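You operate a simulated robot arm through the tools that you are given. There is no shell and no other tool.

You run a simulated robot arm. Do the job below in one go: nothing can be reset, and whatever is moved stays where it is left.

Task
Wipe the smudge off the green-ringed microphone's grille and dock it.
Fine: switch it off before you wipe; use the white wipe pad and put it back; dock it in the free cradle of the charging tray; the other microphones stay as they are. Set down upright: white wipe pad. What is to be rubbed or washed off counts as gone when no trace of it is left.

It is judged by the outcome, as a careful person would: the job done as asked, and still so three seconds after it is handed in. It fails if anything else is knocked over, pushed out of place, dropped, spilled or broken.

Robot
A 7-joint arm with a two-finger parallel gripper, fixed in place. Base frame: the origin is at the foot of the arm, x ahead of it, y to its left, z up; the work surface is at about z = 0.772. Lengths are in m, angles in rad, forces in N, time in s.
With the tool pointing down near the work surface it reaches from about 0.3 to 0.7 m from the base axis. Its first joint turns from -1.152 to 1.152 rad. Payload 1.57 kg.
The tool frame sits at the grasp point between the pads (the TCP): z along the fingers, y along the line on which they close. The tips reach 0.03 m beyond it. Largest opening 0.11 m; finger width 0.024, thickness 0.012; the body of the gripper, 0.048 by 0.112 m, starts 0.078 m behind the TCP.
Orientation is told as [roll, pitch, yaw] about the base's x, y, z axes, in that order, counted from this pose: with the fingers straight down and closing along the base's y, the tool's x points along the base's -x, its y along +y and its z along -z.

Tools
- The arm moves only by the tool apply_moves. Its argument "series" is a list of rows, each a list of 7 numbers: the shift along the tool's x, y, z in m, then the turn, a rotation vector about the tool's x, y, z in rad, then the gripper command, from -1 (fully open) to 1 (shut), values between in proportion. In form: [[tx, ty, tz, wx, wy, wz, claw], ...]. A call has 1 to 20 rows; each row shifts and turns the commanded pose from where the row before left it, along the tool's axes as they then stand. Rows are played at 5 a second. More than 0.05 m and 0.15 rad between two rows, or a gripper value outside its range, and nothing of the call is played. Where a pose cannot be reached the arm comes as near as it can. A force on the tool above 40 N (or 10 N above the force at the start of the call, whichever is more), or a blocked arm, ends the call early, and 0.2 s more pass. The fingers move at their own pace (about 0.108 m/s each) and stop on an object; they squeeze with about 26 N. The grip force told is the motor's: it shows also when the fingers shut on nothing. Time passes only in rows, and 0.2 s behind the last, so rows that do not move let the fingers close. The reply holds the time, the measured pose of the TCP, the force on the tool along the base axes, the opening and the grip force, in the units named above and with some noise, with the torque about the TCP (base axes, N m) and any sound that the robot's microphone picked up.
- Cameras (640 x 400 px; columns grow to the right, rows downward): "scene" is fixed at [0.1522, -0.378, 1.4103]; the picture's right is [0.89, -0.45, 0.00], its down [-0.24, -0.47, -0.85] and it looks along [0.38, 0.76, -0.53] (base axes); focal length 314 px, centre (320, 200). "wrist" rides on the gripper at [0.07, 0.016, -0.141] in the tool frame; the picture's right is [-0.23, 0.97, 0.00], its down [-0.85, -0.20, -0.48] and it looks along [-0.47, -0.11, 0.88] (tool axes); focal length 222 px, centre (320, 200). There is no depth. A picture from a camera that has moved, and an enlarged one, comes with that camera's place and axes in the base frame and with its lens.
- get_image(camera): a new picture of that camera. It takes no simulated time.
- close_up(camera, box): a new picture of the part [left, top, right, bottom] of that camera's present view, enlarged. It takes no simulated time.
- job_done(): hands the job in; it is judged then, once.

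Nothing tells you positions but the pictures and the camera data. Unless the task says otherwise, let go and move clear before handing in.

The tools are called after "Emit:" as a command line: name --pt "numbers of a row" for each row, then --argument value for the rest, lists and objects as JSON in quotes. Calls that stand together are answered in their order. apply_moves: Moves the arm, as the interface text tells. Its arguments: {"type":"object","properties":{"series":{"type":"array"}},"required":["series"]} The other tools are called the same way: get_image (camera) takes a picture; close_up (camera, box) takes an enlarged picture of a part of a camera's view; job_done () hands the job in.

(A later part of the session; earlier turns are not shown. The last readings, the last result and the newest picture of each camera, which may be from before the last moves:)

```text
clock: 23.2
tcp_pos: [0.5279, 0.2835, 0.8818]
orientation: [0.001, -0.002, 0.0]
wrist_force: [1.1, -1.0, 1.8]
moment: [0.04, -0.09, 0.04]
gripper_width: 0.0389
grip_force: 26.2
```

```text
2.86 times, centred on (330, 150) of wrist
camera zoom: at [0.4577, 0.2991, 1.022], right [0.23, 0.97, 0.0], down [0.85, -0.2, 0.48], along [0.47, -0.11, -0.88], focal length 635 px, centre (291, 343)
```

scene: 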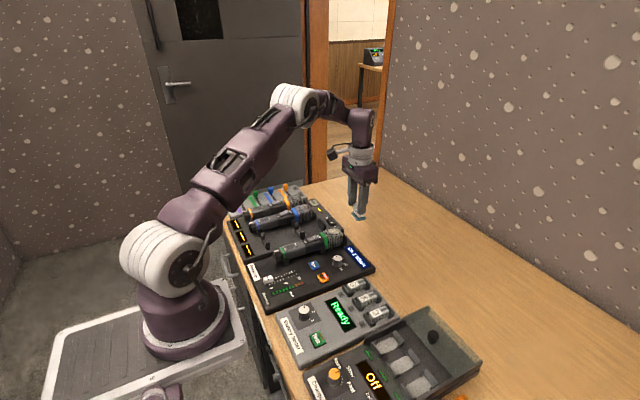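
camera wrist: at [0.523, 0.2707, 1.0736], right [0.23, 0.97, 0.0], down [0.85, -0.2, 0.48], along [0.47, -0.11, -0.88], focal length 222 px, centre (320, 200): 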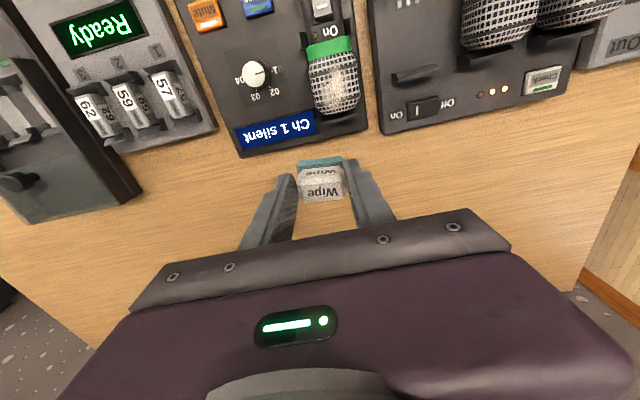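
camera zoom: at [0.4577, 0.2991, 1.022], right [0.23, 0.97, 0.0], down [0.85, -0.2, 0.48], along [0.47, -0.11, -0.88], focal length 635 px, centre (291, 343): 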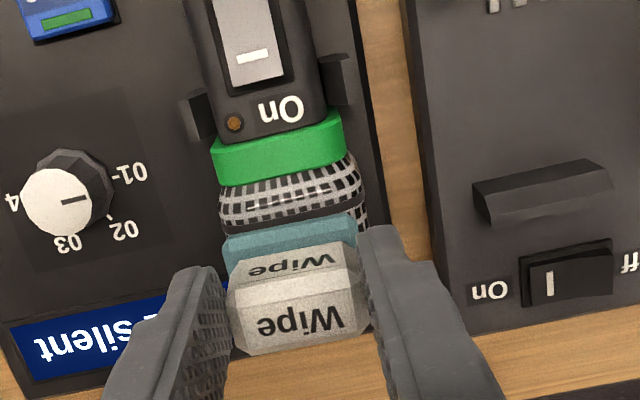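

The visible part of the grille looks clean. I lift the pad and move it aside to inspect the whole grille.

Emit:
apply_moves --pt "0 0 -0.025 0 0 0 1" --pt "-0.04 0 -0.025 0 0 0 1" --pt "-0.025 -0.02 0 0 0 0 1" --pt "0 0 0 0 0 0 1"

Emit:
close_up --camera "scene" --box '[320, 220, 360, 255]'

Emit:
close_up --camera "wrist" --box '[290, 20, 380, 130]'

Emit:
close_up --camera "scene" --box '[330, 170, 400, 240]'

```text
clock: 24.2
tcp_pos: [0.5916, 0.264, 0.9306]
orientation: [0.0, -0.002, 0.0]
wrist_force: [0.2, 0.4, -0.5]
moment: [0.02, 0.01, 0.0]
gripper_width: 0.0391
grip_force: 25.8
```

```text
11.43 times, centred on (340, 238) of scene
camera zoom: at [0.1522, -0.378, 1.4103], right [0.89, -0.45, 0.0], down [-0.24, -0.47, -0.85], along [0.38, 0.76, -0.53], focal length 3585 px, centre (91, -229)
```

zoom: 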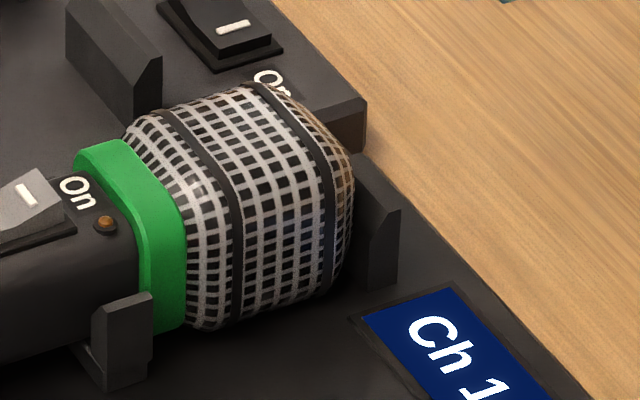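

```text
3.64 times, centred on (335, 75) of wrist
camera zoom: at [0.5227, 0.2794, 1.0717], right [0.23, 0.97, 0.0], down [0.85, -0.2, 0.48], along [0.47, -0.11, -0.88], focal length 808 px, centre (266, 654)
```

zoom: 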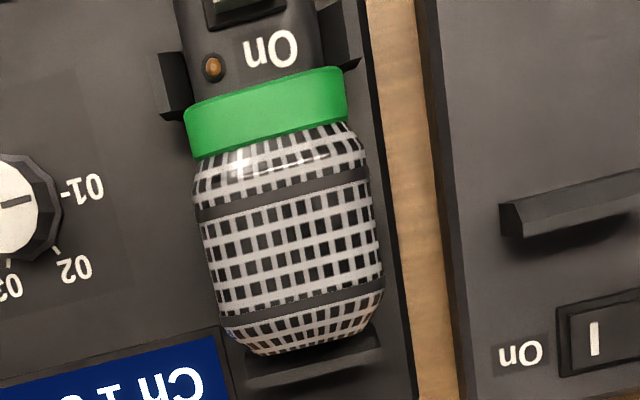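

```text
5.71 times, centred on (365, 205) of scene
camera zoom: at [0.1522, -0.378, 1.4103], right [0.89, -0.45, 0.0], down [-0.24, -0.47, -0.85], along [0.38, 0.76, -0.53], focal length 1792 px, centre (63, 171)
```

zoom: 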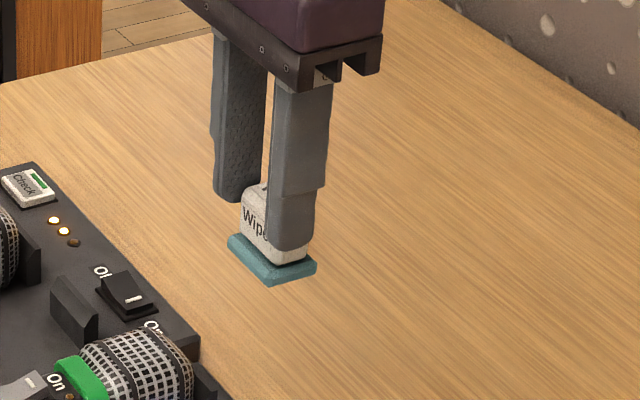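

Emit:
close_up --camera "wrist" --box '[312, 50, 356, 84]'

Emit:
close_up --camera "wrist" --box '[312, 84, 356, 122]'

Emit:
close_up --camera "scene" --box '[328, 224, 354, 250]'

```text
11.76 times, centred on (334, 67) of wrist
camera zoom: at [0.5227, 0.2794, 1.0717], right [0.23, 0.97, 0.0], down [0.85, -0.2, 0.48], along [0.47, -0.11, -0.88], focal length 2613 px, centre (155, 1765)
```

zoom: 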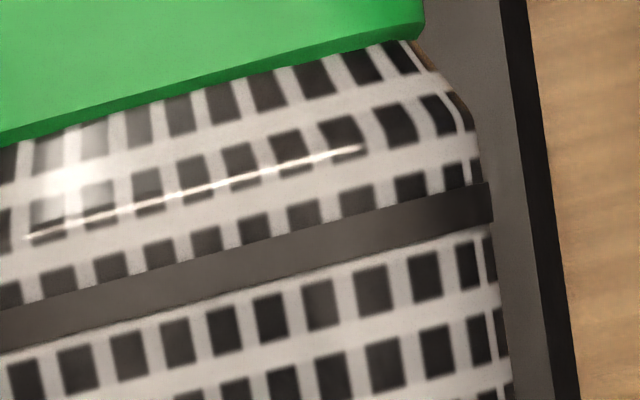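

```text
10.53 times, centred on (334, 103) of wrist
camera zoom: at [0.5227, 0.2794, 1.0717], right [0.23, 0.97, 0.0], down [0.85, -0.2, 0.48], along [0.47, -0.11, -0.88], focal length 2338 px, centre (173, 1221)
```

zoom: 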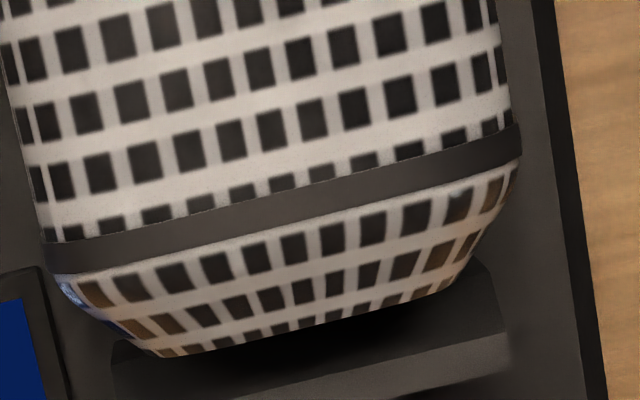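

```text
15.38 times, centred on (341, 237) of scene
camera zoom: at [0.1522, -0.378, 1.4103], right [0.89, -0.45, 0.0], down [-0.24, -0.47, -0.85], along [0.38, 0.76, -0.53], focal length 4826 px, centre (-3, -369)
```

zoom: 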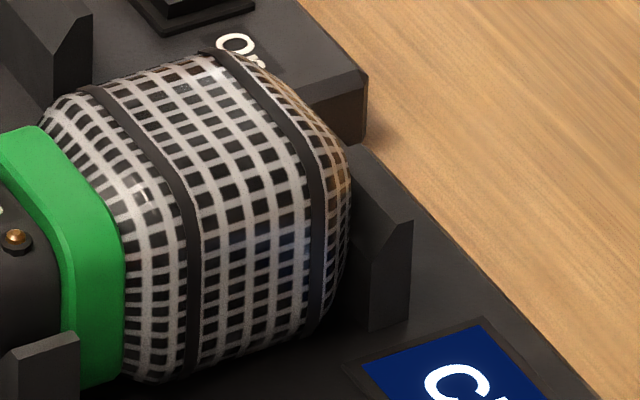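

The grille looks clean, but a couple of holes are slightly pale, so I do a second light pass to be certain.

Emit:
apply_moves --pt "0.025 0.02 0 0 0 0 1" --pt "0.04 0 0.025 0 0 0 1" --pt "0 0 0.0255 0 0 0 1" --pt "0.005 0 0 0 0 0 1" --pt "0.005 0.008 0 0 0 0 1" --pt "0 -0.008 0 0 0 0 1" --pt "0 -0.008 0 0 0 0 1" --pt "0 0.008 0 0 0 0 1" --pt "0 0.008 0 0 0 0 1" --pt "-0.008 0 0 0 0 0 1" --pt "0 -0.008 0 0 0 0 1" --pt "0 -0.008 0 0 0 0 1" --pt "-0.008 0 0 0 0 0 1" --pt "0 0.008 0 0 0 0 1" --pt "0 0.008 0 0 0 0 1" --pt "-0.006 0 0 0 0 0 1" --pt "0 -0.008 0 0 0 0 1" --pt "0 -0.008 0 0 0 0 1" --pt "0 0.008 0 0 0 0 1" --pt "0 0 -0.02 0 0 0 1"

Emit:
apply_moves --pt "0 0 -0.03 0 0 0 1" --pt "-0.03 0 0 0 0 0 1" --pt "-0.023 -0.02 0 0 0 0 1" --pt "0 0 0 0 0 0 1"

Emit:
close_up --camera "wrist" --box '[290, 20, 380, 130]'

Emit:
close_up --camera "wrist" --box '[312, 45, 356, 84]'

Emit:
close_up --camera "scene" --box '[270, 200, 370, 270]'

```text
clock: 28.4
tcp_pos: [0.5379, 0.285, 0.8986]
orientation: [-0.001, -0.001, 0.001]
wrist_force: [0.1, -0.1, -0.9]
moment: [0.01, 0.02, -0.01]
gripper_width: 0.039
grip_force: 25.6
```

```text
clock: 29.4
tcp_pos: [0.5922, 0.2632, 0.9292]
orientation: [0.0, -0.002, 0.0]
wrist_force: [0.3, 0.4, -1.1]
moment: [0.0, -0.04, 0.0]
gripper_width: 0.0389
grip_force: 26.1
```

```text
3.64 times, centred on (335, 75) of wrist
camera zoom: at [0.5227, 0.2783, 1.0696], right [0.23, 0.97, 0.0], down [0.85, -0.2, 0.48], along [0.47, -0.11, -0.88], focal length 808 px, centre (266, 654)
```

zoom: 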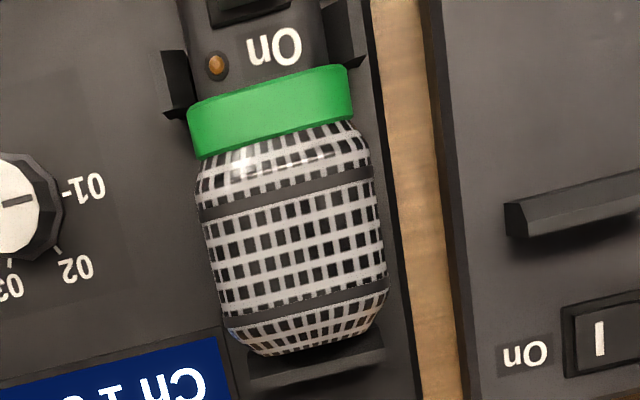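

```text
10.26 times, centred on (334, 64) of wrist
camera zoom: at [0.5227, 0.2783, 1.0696], right [0.23, 0.97, 0.0], down [0.85, -0.2, 0.48], along [0.47, -0.11, -0.88], focal length 2278 px, centre (176, 1590)
```

zoom: 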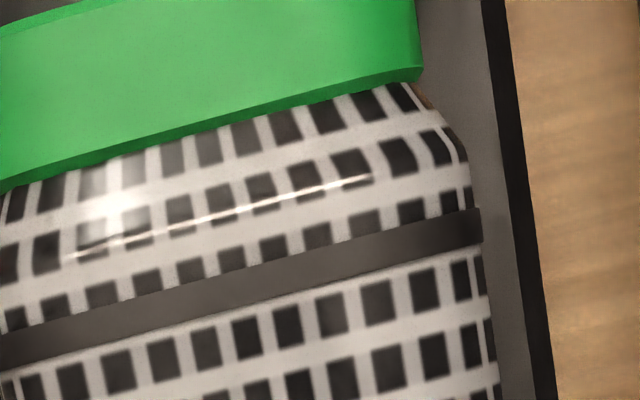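

```text
5.71 times, centred on (320, 235) of scene
camera zoom: at [0.1522, -0.378, 1.4103], right [0.89, -0.45, 0.0], down [-0.24, -0.47, -0.85], along [0.38, 0.76, -0.53], focal length 1792 px, centre (320, 0)
```

zoom: 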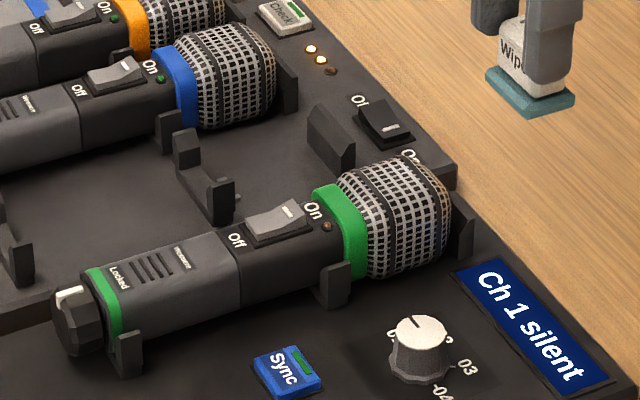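

The grille is clean and the mic hasn't moved. Now I return the pad to its original place near (0.634, 0.170).

Emit:
apply_moves --pt "-0.02 -0.044 0 0 0 0 1" --pt "-0.02 -0.044 0 0 0 0 1" --pt "-0.001 -0.0044 0.04 0 0 0 1" --pt "0 0 0.04 0 0 0 1" --pt "0 0 0.025 0 0 0 1" --pt "0 0 0.01 0 0 0 1" --pt "0 0 0 0 0 0 1"

Emit:
close_up --camera "scene" --box '[360, 225, 415, 275]'

```text
clock: 31.0
tcp_pos: [0.6328, 0.1699, 0.8146]
orientation: [0.001, -0.002, 0.001]
wrist_force: [0.8, -0.1, -0.8]
moment: [-0.02, -0.02, 0.01]
gripper_width: 0.0388
grip_force: 26.2
```

```text
8.00 times, centred on (388, 250) of scene
camera zoom: at [0.1522, -0.378, 1.4103], right [0.89, -0.45, 0.0], down [-0.24, -0.47, -0.85], along [0.38, 0.76, -0.53], focal length 2509 px, centre (-220, -200)
```

zoom: 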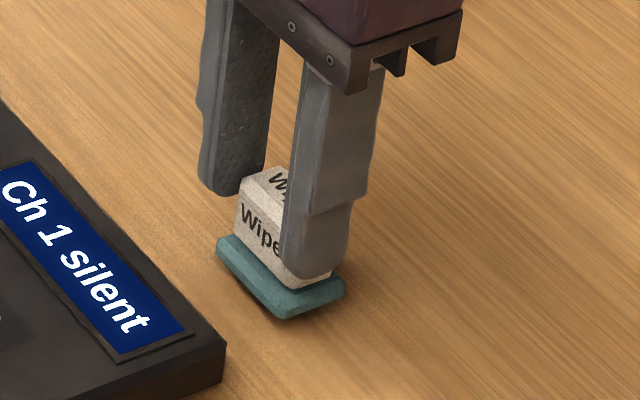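

The pad is hovering about 6 mm above its original spot. I nudge 2 mm and lower until it touches.

Emit:
apply_moves --pt "0.002 0.001 0.003 0 0 0 1" --pt "0 0 0.0015 0 0 0 1" --pt "0 0 0.001 0 0 0 1" --pt "0 0 0 0 0 0 1"

```text
clock: 32.0
tcp_pos: [0.6303, 0.1708, 0.81]
orientation: [0.0, -0.001, 0.001]
wrist_force: [-0.3, 0.4, 0.2]
moment: [0.0, 0.0, 0.01]
gripper_width: 0.0389
grip_force: 26.1
```

Emit:
apply_moves --pt "0 0 0.001 0 0 0 1" --pt "0 0 0 0 0 0 1"

Emit:
close_up --camera "scene" --box '[360, 225, 415, 275]'

```text
clock: 32.6
tcp_pos: [0.6319, 0.173, 0.8092]
orientation: [0.0, -0.002, -0.001]
wrist_force: [-0.1, -1.0, -0.2]
moment: [0.04, 0.02, 0.01]
gripper_width: 0.0389
grip_force: 25.5
```

```text
8.00 times, centred on (388, 250) of scene
camera zoom: at [0.1522, -0.378, 1.4103], right [0.89, -0.45, 0.0], down [-0.24, -0.47, -0.85], along [0.38, 0.76, -0.53], focal length 2509 px, centre (-220, -200)
```

zoom: 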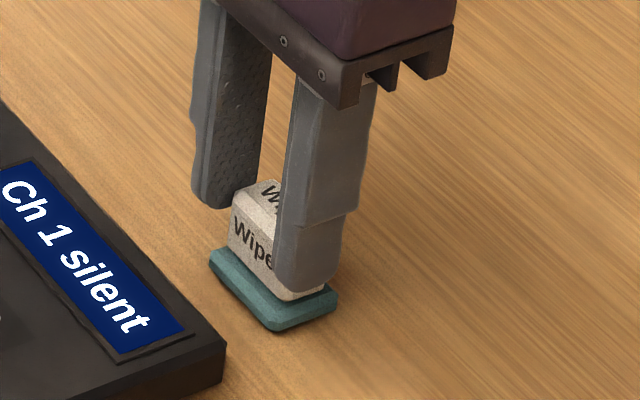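

The pad's corners now coincide with its original location. I go down another millimetre or two until I feel the table.

Emit:
apply_moves --pt "0 0 0.001 0 0 0 1" --pt "0 0 0 0 0 0 1"

Emit:
apply_moves --pt "0 0 0.001 0 0 0 1" --pt "0 0 0 0 0 0 1"

```text
clock: 33.2
tcp_pos: [0.6305, 0.1715, 0.8078]
orientation: [-0.001, -0.004, 0.0]
wrist_force: [-2.5, -0.6, 11.0]
moment: [-0.02, -0.14, 0.02]
gripper_width: 0.0389
grip_force: 25.9
```

```text
clock: 33.8
tcp_pos: [0.6314, 0.1712, 0.8081]
orientation: [0.003, -0.004, -0.001]
wrist_force: [-1.7, -0.3, 21.8]
moment: [-0.04, -0.31, 0.0]
gripper_width: 0.0391
grip_force: 25.9
```

The pad rests on the table. I relieve the pressure, open, and rise straight up.

Emit:
apply_moves --pt "0 0 -0.0015 0 0 0 1" --pt "0 0 0 0 0 0 0.1" --pt "0 0 0 0 0 0 -0.3" --pt "0 0 0 0 0 0 -0.3" --pt "0 0 -0.03 0 0 0 -0.3" --pt "0 0 -0.05 0 0 0 -0.3" --pt "0 0 -0.05 0 0 0 -0.3" --pt "0 0 0 0 0 0 -0.3"

Emit:
close_up --camera "scene" --box '[360, 225, 415, 275]'

Emit:
close_up --camera "wrist" --box '[240, 90, 400, 240]'

```text
clock: 35.6
tcp_pos: [0.6312, 0.1698, 0.9387]
orientation: [0.001, -0.002, 0.001]
wrist_force: [0.5, 0.4, 0.2]
moment: [-0.05, -0.02, -0.05]
gripper_width: 0.0716
grip_force: 0.0
```

```text
8.00 times, centred on (388, 250) of scene
camera zoom: at [0.1522, -0.378, 1.4103], right [0.89, -0.45, 0.0], down [-0.24, -0.47, -0.85], along [0.38, 0.76, -0.53], focal length 2509 px, centre (-220, -200)
```

zoom: 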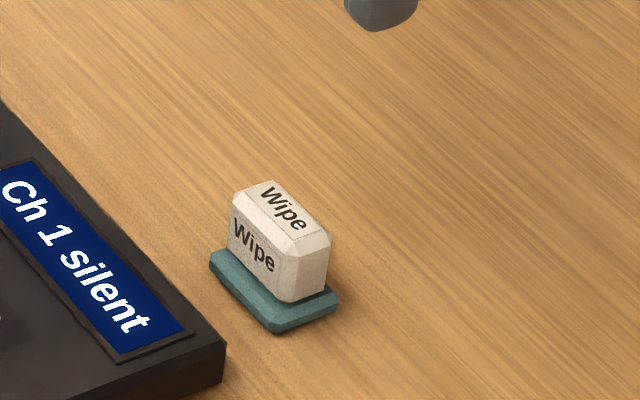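

```text
2.67 times, centred on (320, 165) of wrist
camera zoom: at [0.5617, 0.1851, 1.0793], right [0.23, 0.97, 0.0], down [0.85, -0.2, 0.48], along [0.47, -0.11, -0.88], focal length 592 px, centre (320, 293)
```

zoom: 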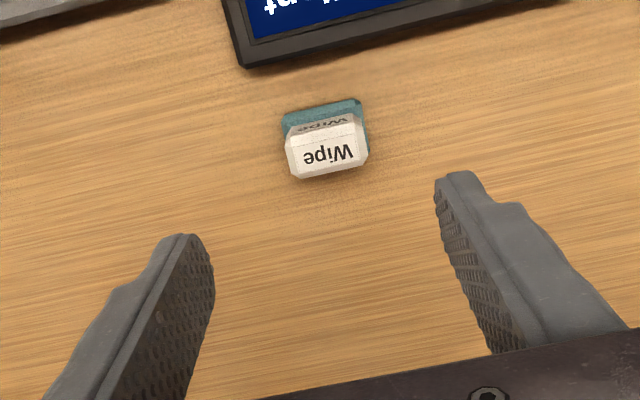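

The pad is back on its spot, upright. Now I study the mic body's height, its cradles and the free dock before picking it up.

Emit:
close_up --camera "scene" --box '[270, 220, 330, 270]'

Emit:
close_up --camera "scene" --box '[225, 190, 345, 270]'

Emit:
apply_moves --pt "0.05 0 -0.01 0 0 0 -0.3" --pt "0.048 0.01 -0.01 0 0 0 -0.3" --pt "0.04 0.03 0 0 0 0 -0.3" --pt "0.04 0.03 0 0 0 0 -0.3" --pt "0.03 0.03 0 0 0 0 -0.3" --pt "0.02 0.03 0 0 0 0 -0.3" --pt "0 0 0 0 0 0 -0.3"

Emit:
get_image --camera "wrist"

Emit:
close_up --camera "wrist" --box '[250, 40, 480, 240]'

```text
8.00 times, centred on (300, 245) of scene
camera zoom: at [0.1522, -0.378, 1.4103], right [0.89, -0.45, 0.0], down [-0.24, -0.47, -0.85], along [0.38, 0.76, -0.53], focal length 2509 px, centre (480, -160)
```

zoom: 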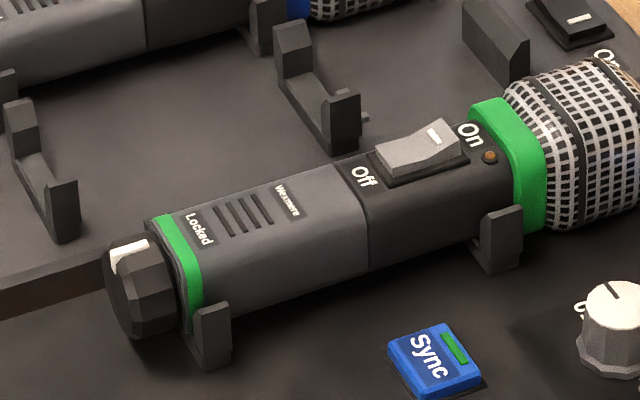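

```text
5.00 times, centred on (285, 230) of scene
camera zoom: at [0.1522, -0.378, 1.4103], right [0.89, -0.45, 0.0], down [-0.24, -0.47, -0.85], along [0.38, 0.76, -0.53], focal length 1568 px, centre (495, 50)
```

zoom: 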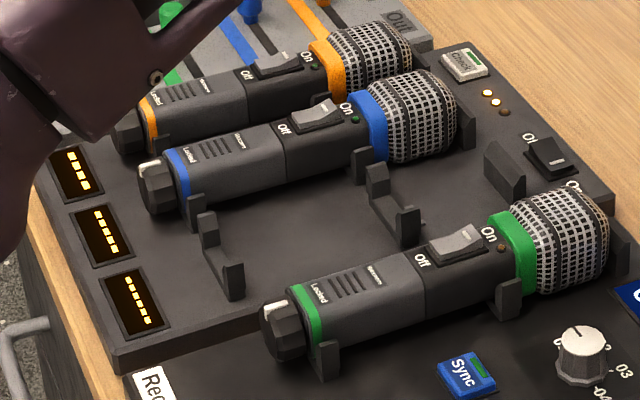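

```text
refused: row 1 steps farther than a row can; nothing moved
```

```text
taken
camera wrist: at [0.5617, 0.1851, 1.0793], right [0.23, 0.97, 0.0], down [0.85, -0.2, 0.48], along [0.47, -0.11, -0.88], focal length 222 px, centre (320, 200)
```

wrist: 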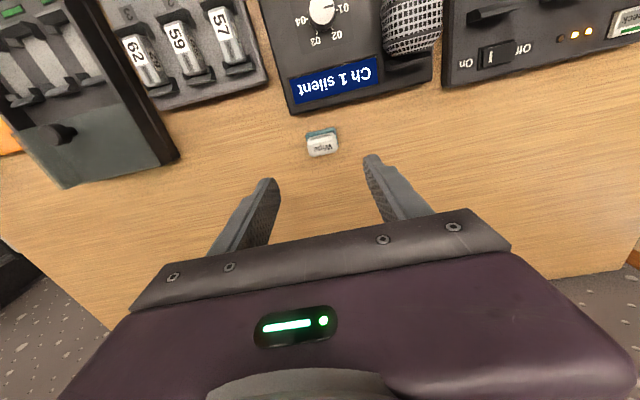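

```text
2.00 times, centred on (365, 140) of wrist
camera zoom: at [0.5617, 0.1851, 1.0793], right [0.23, 0.97, 0.0], down [0.85, -0.2, 0.48], along [0.47, -0.11, -0.88], focal length 444 px, centre (230, 320)
```

zoom: 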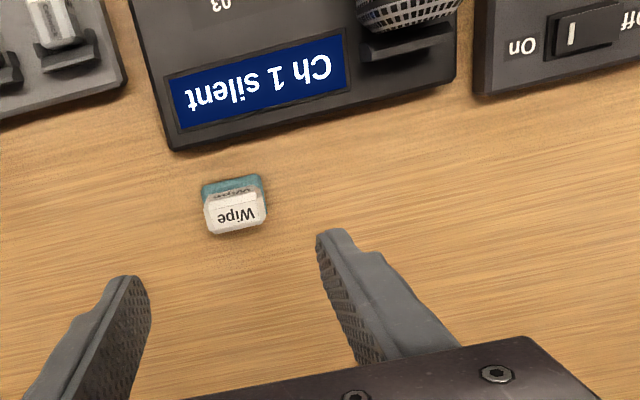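

The mic body is a boxy handle resting on two U-cradles, and the dock's free cradle has the same layout. I move the wrist camera over both to measure offsets.

Emit:
apply_moves --pt "0.035 0.02 -0.01 0 0 0 -0.3" --pt "0.04 0.02 -0.01 0 0 0 -0.3" --pt "0.04 0.02 -0.01 0 0 0 -0.3" --pt "0.04 0.02 -0.01 0 0 0 -0.3" --pt "0.04 0.02 0 0 0 0 -0.3" --pt "0.035 0.03 0 0 0 0 -0.3" --pt "0.02 0.03 0 0 0 0 -0.3" --pt "0 0 0 0 0 0 -0.3"

Emit:
get_image --camera "wrist"

Emit:
close_up --camera "wrist" --box '[240, 20, 480, 190]'

```text
clock: 37.4
tcp_pos: [0.3814, 0.3311, 0.9771]
orientation: [-0.001, -0.004, -0.002]
wrist_force: [0.1, -0.7, -0.2]
moment: [0.04, -0.01, 0.0]
gripper_width: 0.0717
grip_force: 0.2
```

```text
taken
camera wrist: at [0.3118, 0.3464, 1.118], right [0.23, 0.97, 0.0], down [0.85, -0.2, 0.48], along [0.47, -0.11, -0.88], focal length 222 px, centre (320, 200)
```

wrist: 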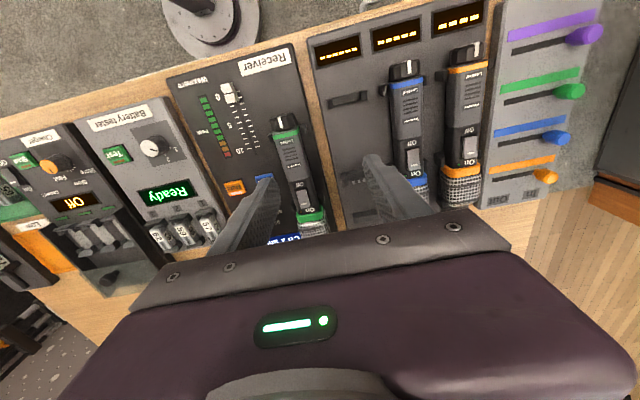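

```text
2.35 times, centred on (360, 105) of wrist
camera zoom: at [0.3118, 0.3464, 1.118], right [0.23, 0.97, 0.0], down [0.85, -0.2, 0.48], along [0.47, -0.11, -0.88], focal length 523 px, centre (226, 424)
```

zoom: 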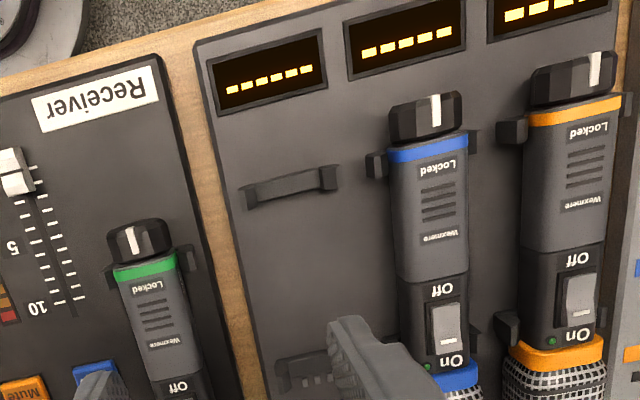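

The dock cradle seems offset from the receiver cradle by about (-0.023, +0.089) at equal height. To measure it precisely, I take matching pictures with the same camera offset over each cradle, first over the mic.

Emit:
apply_moves --pt "-0.035 -0.0235 0.0 0 0 0 -1" --pt "-0.034 -0.0235 0.015 0 0 0 -1" --pt "0 0 0 0 0 0 -1" --pt "0 0 0 0 0 0 -1"

Emit:
close_up --camera "wrist" --box '[240, 30, 420, 200]'

Emit:
apply_moves --pt "0.0115 0.0445 0 0 0 0 -1" --pt "0.0115 0.0445 0 0 0 0 -1" --pt "0 0 0 0 0 0 -1" --pt "0 0 0 0 0 0 -1"

Emit:
close_up --camera "wrist" --box '[240, 30, 420, 200]'

```text
clock: 38.4
tcp_pos: [0.4504, 0.2842, 0.9634]
orientation: [0.0, -0.002, 0.0]
wrist_force: [0.7, 0.7, 0.1]
moment: [0.0, 0.04, 0.0]
gripper_width: 0.11
grip_force: 0.0
```

```text
2.35 times, centred on (330, 115) of wrist
camera zoom: at [0.3805, 0.3003, 1.1043], right [0.23, 0.97, 0.0], down [0.85, -0.2, 0.48], along [0.47, -0.11, -0.88], focal length 523 px, centre (296, 400)
```

zoom: 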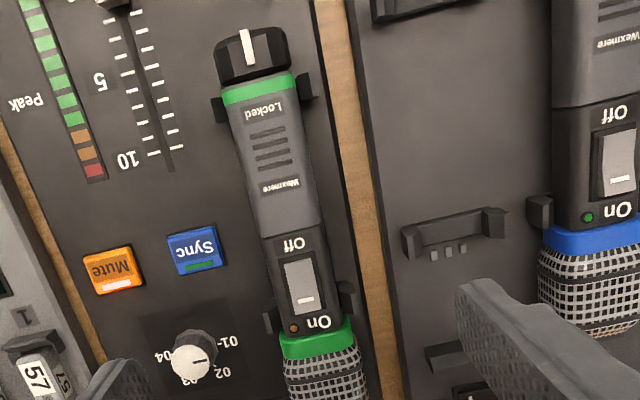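

```text
clock: 39.4
tcp_pos: [0.4264, 0.3734, 0.9665]
orientation: [-0.001, -0.003, 0.0]
wrist_force: [0.2, 0.3, 0.1]
moment: [-0.04, 0.03, -0.01]
gripper_width: 0.1102
grip_force: 0.0
```

```text
2.35 times, centred on (330, 115) of wrist
camera zoom: at [0.3575, 0.388, 1.1064], right [0.23, 0.97, 0.0], down [0.85, -0.2, 0.48], along [0.47, -0.11, -0.88], focal length 523 px, centre (296, 400)
```

zoom: 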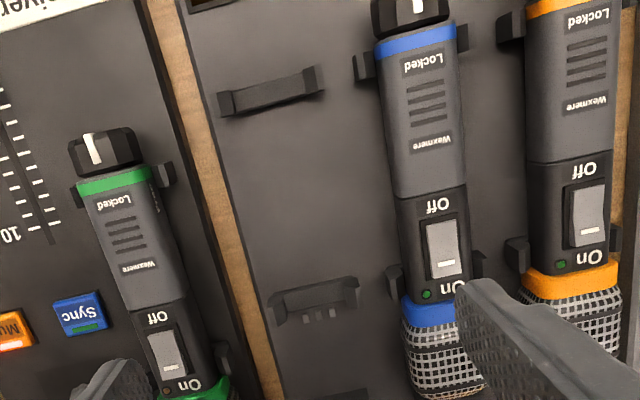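

The two views nearly match; the remaining offset suggests the dock displacement is about (-0.026, +0.093). I correct the position and verify with higher zoom, then return to the mic for the same zooms.

Emit:
apply_moves --pt "0.003 0.004 0 0 0 0 -1" --pt "0 0 0 0 0 0 -1" --pt "0 0 0 0 0 0 -1"

Emit:
close_up --camera "wrist" --box '[275, 50, 345, 94]'

Emit:
close_up --camera "wrist" --box '[295, 136, 365, 180]'

Emit:
apply_moves --pt "-0.013 -0.0465 0 0 0 0 -1" --pt "-0.013 -0.0465 0 0 0 0 -1" --pt "0 0 0 0 0 0 -1" --pt "0 0 0 0 0 0 -1"

Emit:
close_up --camera "wrist" --box '[275, 50, 345, 94]'

Emit:
close_up --camera "wrist" --box '[295, 136, 365, 180]'

```text
clock: 40.2
tcp_pos: [0.4235, 0.3773, 0.9653]
orientation: [-0.001, -0.002, 0.0]
wrist_force: [-0.4, -1.1, -0.7]
moment: [0.0, 0.02, -0.03]
gripper_width: 0.1099
grip_force: 0.2
```

```text
9.09 times, centred on (310, 72) of wrist
camera zoom: at [0.3544, 0.3922, 1.1057], right [0.23, 0.97, 0.0], down [0.85, -0.2, 0.48], along [0.47, -0.11, -0.88], focal length 2019 px, centre (411, 1364)
```

zoom: 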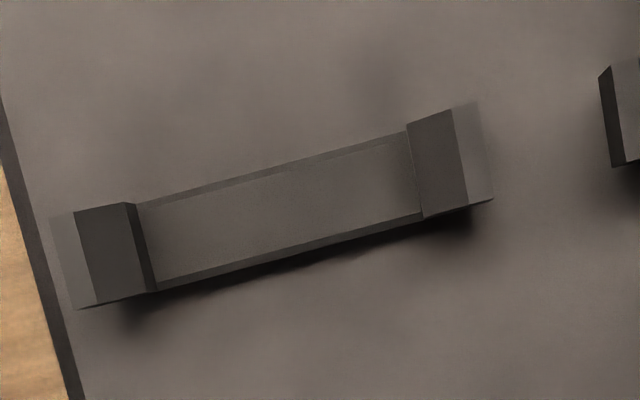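

```text
9.09 times, centred on (330, 158) of wrist
camera zoom: at [0.3544, 0.3922, 1.1057], right [0.23, 0.97, 0.0], down [0.85, -0.2, 0.48], along [0.47, -0.11, -0.88], focal length 2019 px, centre (229, 582)
```

zoom: 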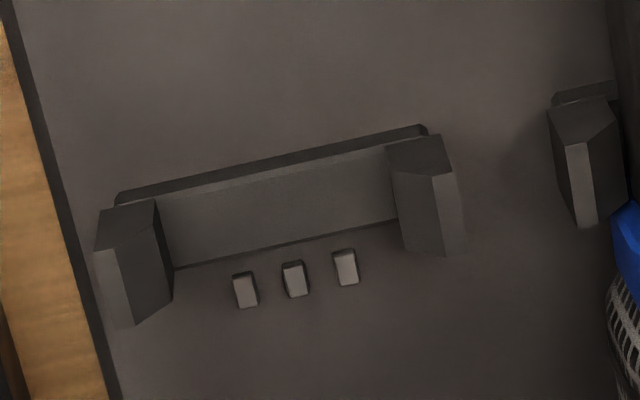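

```text
clock: 41.2
tcp_pos: [0.4507, 0.2813, 0.9653]
orientation: [0.001, -0.001, -0.001]
wrist_force: [-0.2, -0.4, -0.4]
moment: [0.02, -0.02, -0.01]
gripper_width: 0.1102
grip_force: 0.0
```

```text
9.09 times, centred on (310, 72) of wrist
camera zoom: at [0.3819, 0.297, 1.1056], right [0.23, 0.97, 0.0], down [0.85, -0.2, 0.48], along [0.47, -0.11, -0.88], focal length 2019 px, centre (411, 1364)
```

zoom: 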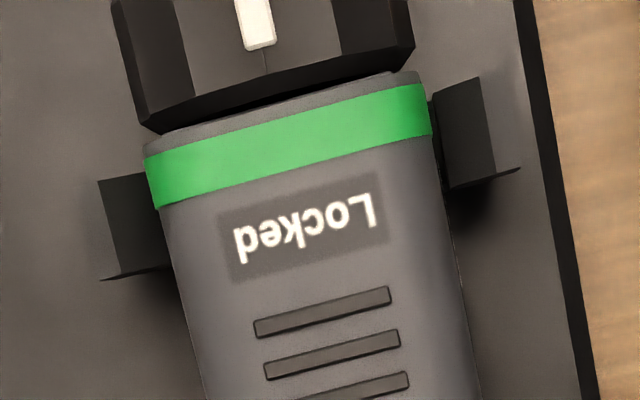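

```text
9.09 times, centred on (330, 158) of wrist
camera zoom: at [0.3819, 0.297, 1.1056], right [0.23, 0.97, 0.0], down [0.85, -0.2, 0.48], along [0.47, -0.11, -0.88], focal length 2019 px, centre (229, 582)
```

zoom: 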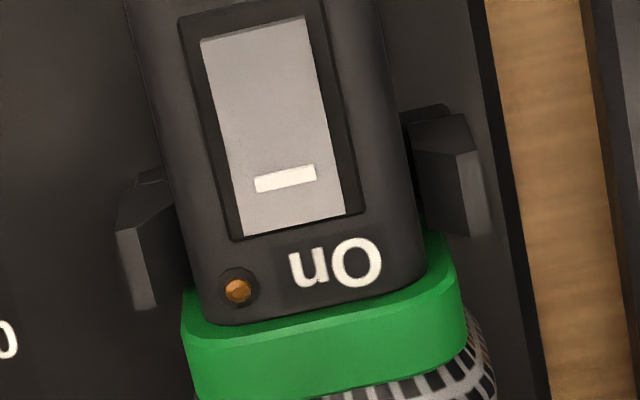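

The same commanded place gives slightly different real poses, so I'll rely on measured poses. I check how noisy the readings are when standing still.

Emit:
apply_moves --pt "0 0 0 0 0 0 -1"

Emit:
apply_moves --pt "0 0 0 0 0 0 -1"

Emit:
apply_moves --pt "0 0 0 0 0 0 -1"

Emit:
close_up --camera "wrist" --box '[275, 50, 345, 94]'

```text
clock: 41.6
tcp_pos: [0.4515, 0.2827, 0.9651]
orientation: [0.001, -0.001, 0.0]
wrist_force: [0.7, -1.1, 0.1]
moment: [0.01, -0.01, -0.03]
gripper_width: 0.1099
grip_force: 0.1
```

```text
clock: 42.0
tcp_pos: [0.4504, 0.2824, 0.964]
orientation: [-0.001, -0.002, 0.001]
wrist_force: [-0.2, 0.6, -0.2]
moment: [-0.01, -0.02, 0.01]
gripper_width: 0.1103
grip_force: 0.1
```

```text
clock: 42.4
tcp_pos: [0.4503, 0.2814, 0.9657]
orientation: [0.001, 0.0, 0.0]
wrist_force: [0.5, -0.1, 0.1]
moment: [0.0, -0.02, 0.02]
gripper_width: 0.11
grip_force: 0.1
```

```text
9.09 times, centred on (310, 72) of wrist
camera zoom: at [0.3818, 0.2973, 1.1055], right [0.23, 0.97, 0.0], down [0.85, -0.2, 0.48], along [0.47, -0.11, -0.88], focal length 2019 px, centre (411, 1364)
```

zoom: 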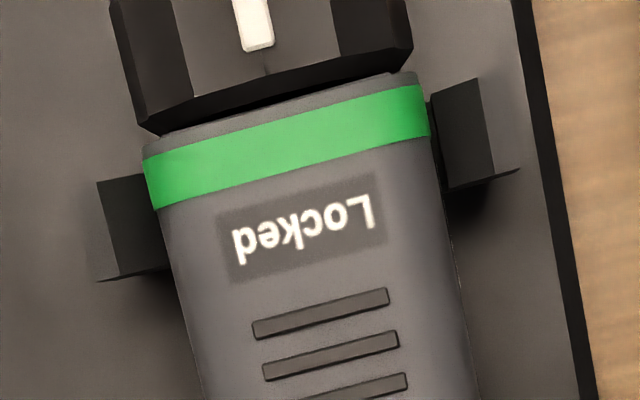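

Camera poses give a consistent offset between cradles: dock = receiver + (-0.025, +0.091), no rotation. I now position over the mic body at x≈0.445, y≈0.2855 with a narrower opening (to avoid the Sync button) and lower partway.

Emit:
apply_moves --pt "0.0068 0.0042 0 0 0 0 0.09" --pt "0 0 0.03 0 0 0 0.09" --pt "0 0 0.04 0 0 0 0.09" --pt "0 0 0.02 0 0 0 0.09" --pt "0 0 0 0 0 0 0.09" --pt "0 0 0 0 0 0 0.09"

Emit:
close_up --camera "wrist" --box '[240, 60, 400, 220]'

Emit:
close_up --camera "scene" --box '[270, 200, 350, 270]'

```text
clock: 43.8
tcp_pos: [0.4423, 0.2874, 0.8731]
orientation: [0.001, -0.002, 0.001]
wrist_force: [-0.4, -0.8, 0.4]
moment: [0.0, 0.05, 0.0]
gripper_width: 0.0504
grip_force: 0.1
```

```text
2.50 times, centred on (320, 140) of wrist
camera zoom: at [0.3741, 0.3034, 1.0139], right [0.23, 0.97, 0.0], down [0.85, -0.2, 0.48], along [0.47, -0.11, -0.88], focal length 555 px, centre (320, 350)
```

zoom: 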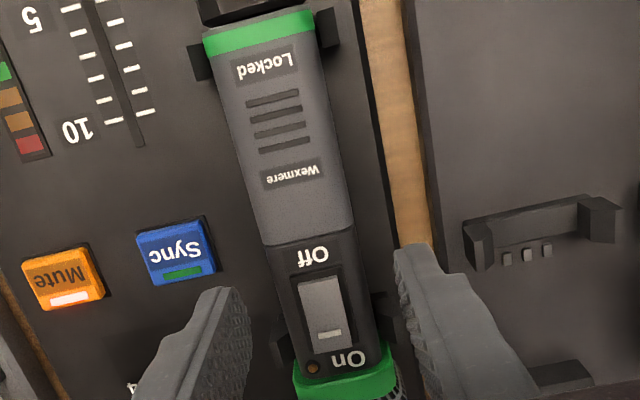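

```text
5.71 times, centred on (310, 235) of scene
camera zoom: at [0.1522, -0.378, 1.4103], right [0.89, -0.45, 0.0], down [-0.24, -0.47, -0.85], along [0.38, 0.76, -0.53], focal length 1792 px, centre (377, 0)
```

zoom: 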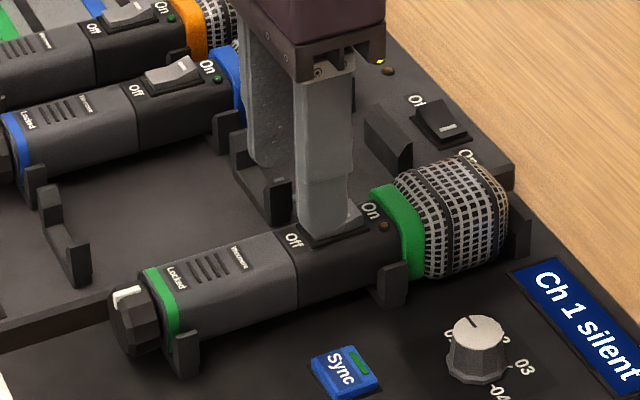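

The fingers straddle the body just aft of the front cradle; I shift 2.5 mm in -y to centre, lower along the sides to near the panel, and check before closing.

Emit:
apply_moves --pt "0 -0.0025 0.01 0 0 0 0.09" --pt "0 0 0.02 0 0 0 0.09" --pt "0 0 0.012 0 0 0 0.09" --pt "0 0 0 0 0 0 0.09"

Emit:
close_up --camera "wrist" --box '[240, 60, 400, 220]'

Emit:
close_up --camera "scene" --box '[280, 220, 340, 265]'

```text
clock: 44.8
tcp_pos: [0.4433, 0.2858, 0.8321]
orientation: [0.001, -0.001, 0.001]
wrist_force: [-0.6, -0.3, 0.1]
moment: [-0.03, -0.02, -0.02]
gripper_width: 0.0501
grip_force: 0.1
```

```text
2.50 times, centred on (320, 140) of wrist
camera zoom: at [0.3736, 0.3018, 0.9724], right [0.23, 0.97, 0.0], down [0.85, -0.2, 0.48], along [0.47, -0.11, -0.88], focal length 555 px, centre (320, 350)
```

zoom: 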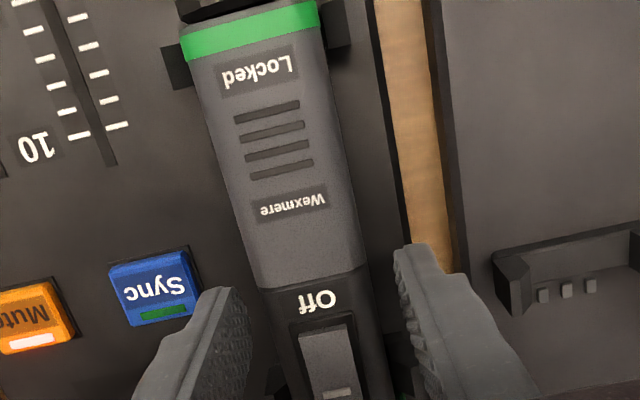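

```text
8.89 times, centred on (310, 242) of scene
camera zoom: at [0.1522, -0.378, 1.4103], right [0.89, -0.45, 0.0], down [-0.24, -0.47, -0.85], along [0.38, 0.76, -0.53], focal length 2788 px, centre (409, -178)
```

zoom: 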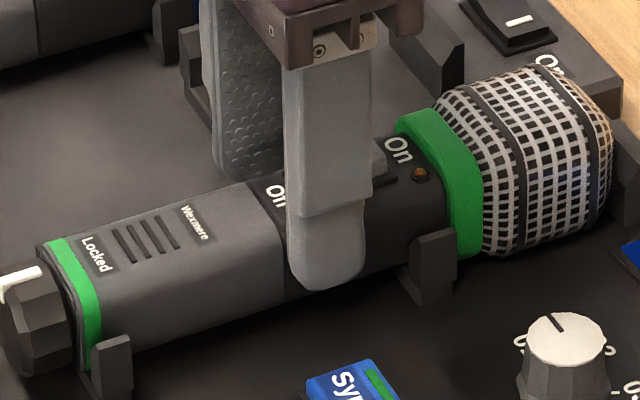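

The fingers cover most of the body's sides, clear of the Sync button and cradle arms. I close the grip.

Emit:
apply_moves --pt "0 0 0.002 0 0 0 0.09" --pt "0 0 0 0 0 0 0.5" --pt "0 0 0 0 0 0 1" --pt "0 0 0 0 0 0 1" --pt "0 0 0 0 0 0 1"

Emit:
close_up --camera "wrist" --box '[240, 60, 400, 220]'

```text
clock: 46.0
tcp_pos: [0.4421, 0.2866, 0.8307]
orientation: [0.001, -0.003, 0.0]
wrist_force: [0.2, -1.3, -0.3]
moment: [-0.03, 0.14, -0.01]
gripper_width: 0.0356
grip_force: 26.3
```

```text
2.50 times, centred on (320, 140) of wrist
camera zoom: at [0.3735, 0.3015, 0.9705], right [0.23, 0.97, 0.0], down [0.85, -0.2, 0.48], along [0.47, -0.11, -0.88], focal length 555 px, centre (320, 350)
```

zoom: 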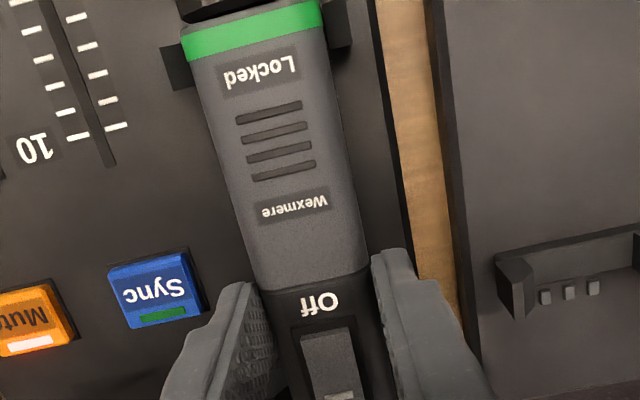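

The grip holds the body at width 0.0356. I lift slowly a little first and check the hold.

Emit:
apply_moves --pt "0 0 -0.005 0 0 0 1" --pt "0 0 -0.01 0 0 0 1" --pt "0 0 -0.01 0 0 0 1" --pt "0 0 0 0 0 0 1"

Emit:
close_up --camera "scene" --box '[250, 180, 370, 270]'

Emit:
close_up --camera "wrist" --box '[240, 60, 400, 220]'

```text
clock: 47.0
tcp_pos: [0.443, 0.2872, 0.8544]
orientation: [0.001, -0.003, -0.001]
wrist_force: [-0.2, 0.1, -4.0]
moment: [0.01, 0.04, 0.0]
gripper_width: 0.0358
grip_force: 25.6
```

```text
4.44 times, centred on (310, 225) of scene
camera zoom: at [0.1522, -0.378, 1.4103], right [0.89, -0.45, 0.0], down [-0.24, -0.47, -0.85], along [0.38, 0.76, -0.53], focal length 1394 px, centre (364, 89)
```

zoom: 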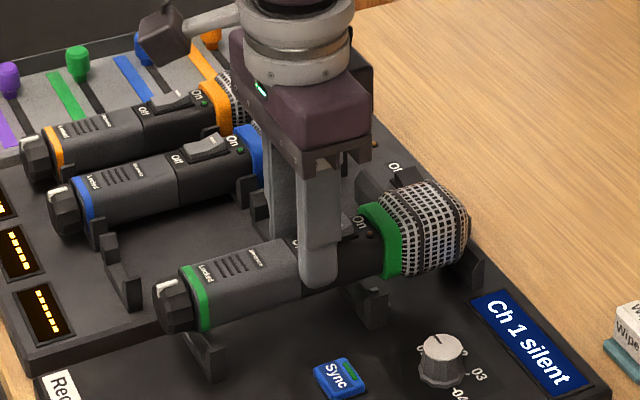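

```text
2.50 times, centred on (320, 140) of wrist
camera zoom: at [0.3742, 0.3025, 0.9954], right [0.23, 0.97, 0.0], down [0.85, -0.2, 0.48], along [0.47, -0.11, -0.88], focal length 555 px, centre (320, 350)
```

zoom: 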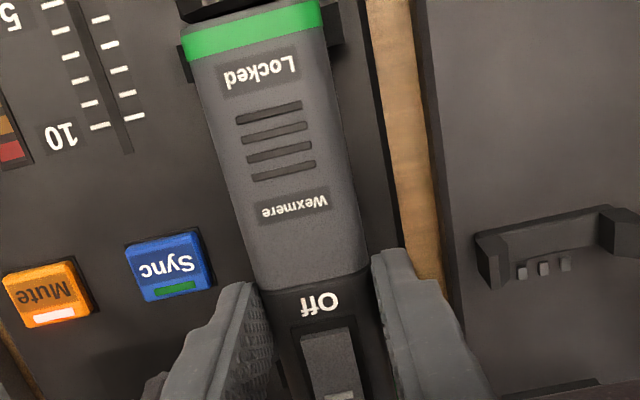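

The mic is held level and firmly. I lift further and carry it over the free cradle.

Emit:
apply_moves --pt "0 0 -0.025 0 0 0 1" --pt "0 0 -0.03 0 0 0 1" --pt "0.009 0.03 0 0 0 0 1" --pt "0.009 0.03 0 0 0 0 1" --pt "0.0077 0.0301 0 0 0 0 1" --pt "0 0 0 0 0 0 1" --pt "0 0 0 0 0 0 1"

Emit:
close_up --camera "wrist" --box '[240, 60, 400, 220]'

Emit:
close_up --camera "scene" --box '[225, 160, 365, 270]'

```text
clock: 48.6
tcp_pos: [0.4159, 0.3783, 0.9104]
orientation: [0.0, -0.001, 0.0]
wrist_force: [-0.4, -0.1, -3.1]
moment: [0.0, 0.08, 0.0]
gripper_width: 0.0357
grip_force: 26.2
```

```text
2.50 times, centred on (320, 140) of wrist
camera zoom: at [0.3474, 0.3929, 1.0499], right [0.23, 0.97, 0.0], down [0.85, -0.2, 0.48], along [0.47, -0.11, -0.88], focal length 555 px, centre (320, 350)
```

zoom: 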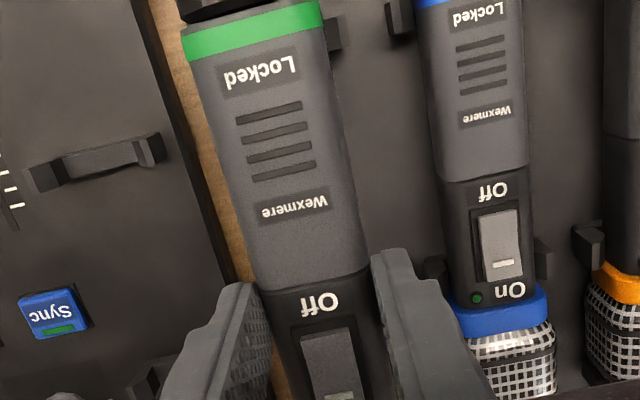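

```text
3.64 times, centred on (295, 215) of scene
camera zoom: at [0.1522, -0.378, 1.4103], right [0.89, -0.45, 0.0], down [-0.24, -0.47, -0.85], along [0.38, 0.76, -0.53], focal length 1141 px, centre (411, 146)
```

zoom: 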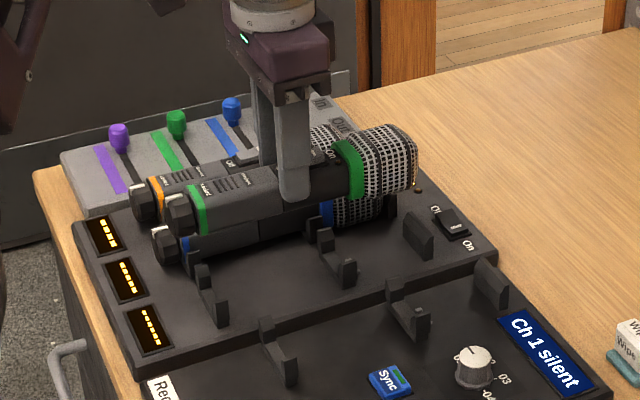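

The mic hovers over the free cradle within about 1 mm of target. I lower it to about 2.5 cm above seating and check alignment with the arms.

Emit:
apply_moves --pt "-0.001 0 0.02 0 0 0 1" --pt "0 0 0.025 0 0 0 1" --pt "0 0 0.01 0 0 0 1" --pt "0 0 0 0 0 0 1" --pt "0 0 0 0 0 0 1"

Emit:
close_up --camera "wrist" --box '[240, 60, 400, 220]'

Emit:
close_up --camera "wrist" --box '[260, 40, 340, 90]'

Emit:
close_up --camera "scene" --box '[240, 190, 350, 270]'

```text
clock: 49.8
tcp_pos: [0.4186, 0.3758, 0.8544]
orientation: [-0.001, -0.001, -0.001]
wrist_force: [0.5, 0.2, -3.8]
moment: [-0.04, 0.11, -0.01]
gripper_width: 0.0359
grip_force: 26.4
```

```text
2.50 times, centred on (320, 140) of wrist
camera zoom: at [0.3493, 0.3917, 0.995], right [0.23, 0.97, 0.0], down [0.85, -0.2, 0.48], along [0.47, -0.11, -0.88], focal length 555 px, centre (320, 350)
```

zoom: 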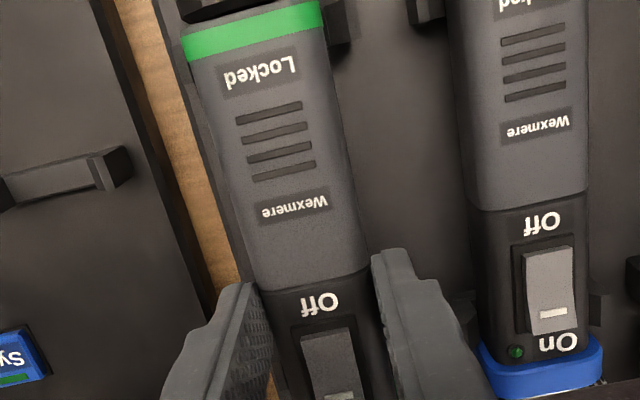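

```text
8.00 times, centred on (300, 65) of wrist
camera zoom: at [0.3493, 0.3917, 0.995], right [0.23, 0.97, 0.0], down [0.85, -0.2, 0.48], along [0.47, -0.11, -0.88], focal length 1777 px, centre (480, 1280)
```

zoom: 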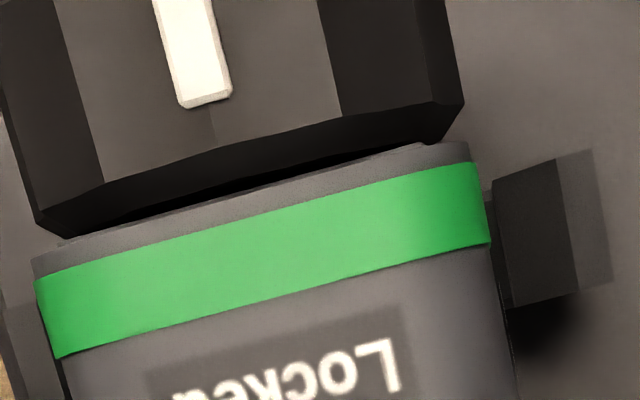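

```text
5.00 times, centred on (295, 230) of scene
camera zoom: at [0.1522, -0.378, 1.4103], right [0.89, -0.45, 0.0], down [-0.24, -0.47, -0.85], along [0.38, 0.76, -0.53], focal length 1568 px, centre (445, 50)
```

zoom: 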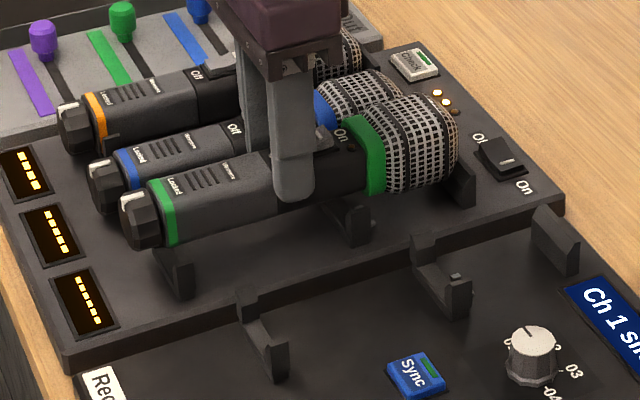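

Compared with the same view over the receiver, the mic is about 2 mm short in y. I nudge +y and look again.

Emit:
apply_moves --pt "0 0.0018 0 0 0 0 1" --pt "0 0 0 0 0 0 1" --pt "0 0 0 0 0 0 1"

Emit:
close_up --camera "wrist" --box '[240, 60, 400, 220]'

Emit:
close_up --camera "wrist" --box '[260, 50, 340, 100]'

```text
clock: 50.6
tcp_pos: [0.4181, 0.3794, 0.8535]
orientation: [0.001, -0.001, 0.0]
wrist_force: [-1.2, 0.4, -3.7]
moment: [0.02, 0.08, 0.01]
gripper_width: 0.0358
grip_force: 25.8
```

```text
2.50 times, centred on (320, 140) of wrist
camera zoom: at [0.3491, 0.3937, 0.9953], right [0.23, 0.97, 0.0], down [0.85, -0.2, 0.48], along [0.47, -0.11, -0.88], focal length 555 px, centre (320, 350)
```

zoom: 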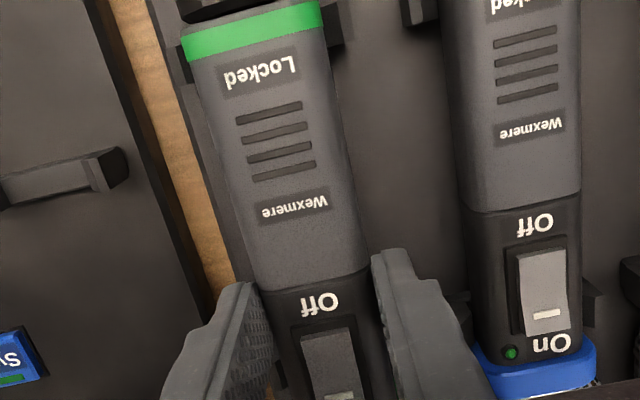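

```text
8.00 times, centred on (300, 75) of wrist
camera zoom: at [0.3491, 0.3937, 0.9953], right [0.23, 0.97, 0.0], down [0.85, -0.2, 0.48], along [0.47, -0.11, -0.88], focal length 1777 px, centre (480, 1200)
```

zoom: 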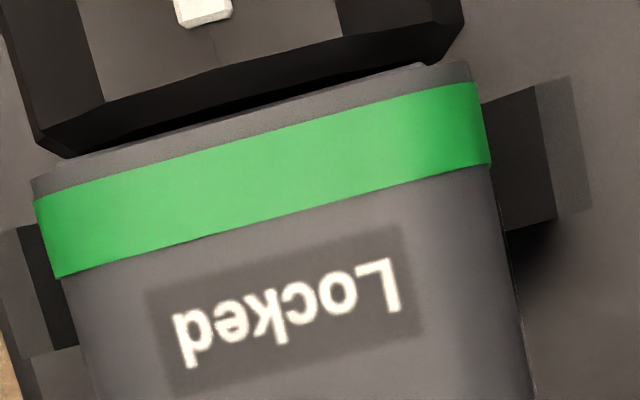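

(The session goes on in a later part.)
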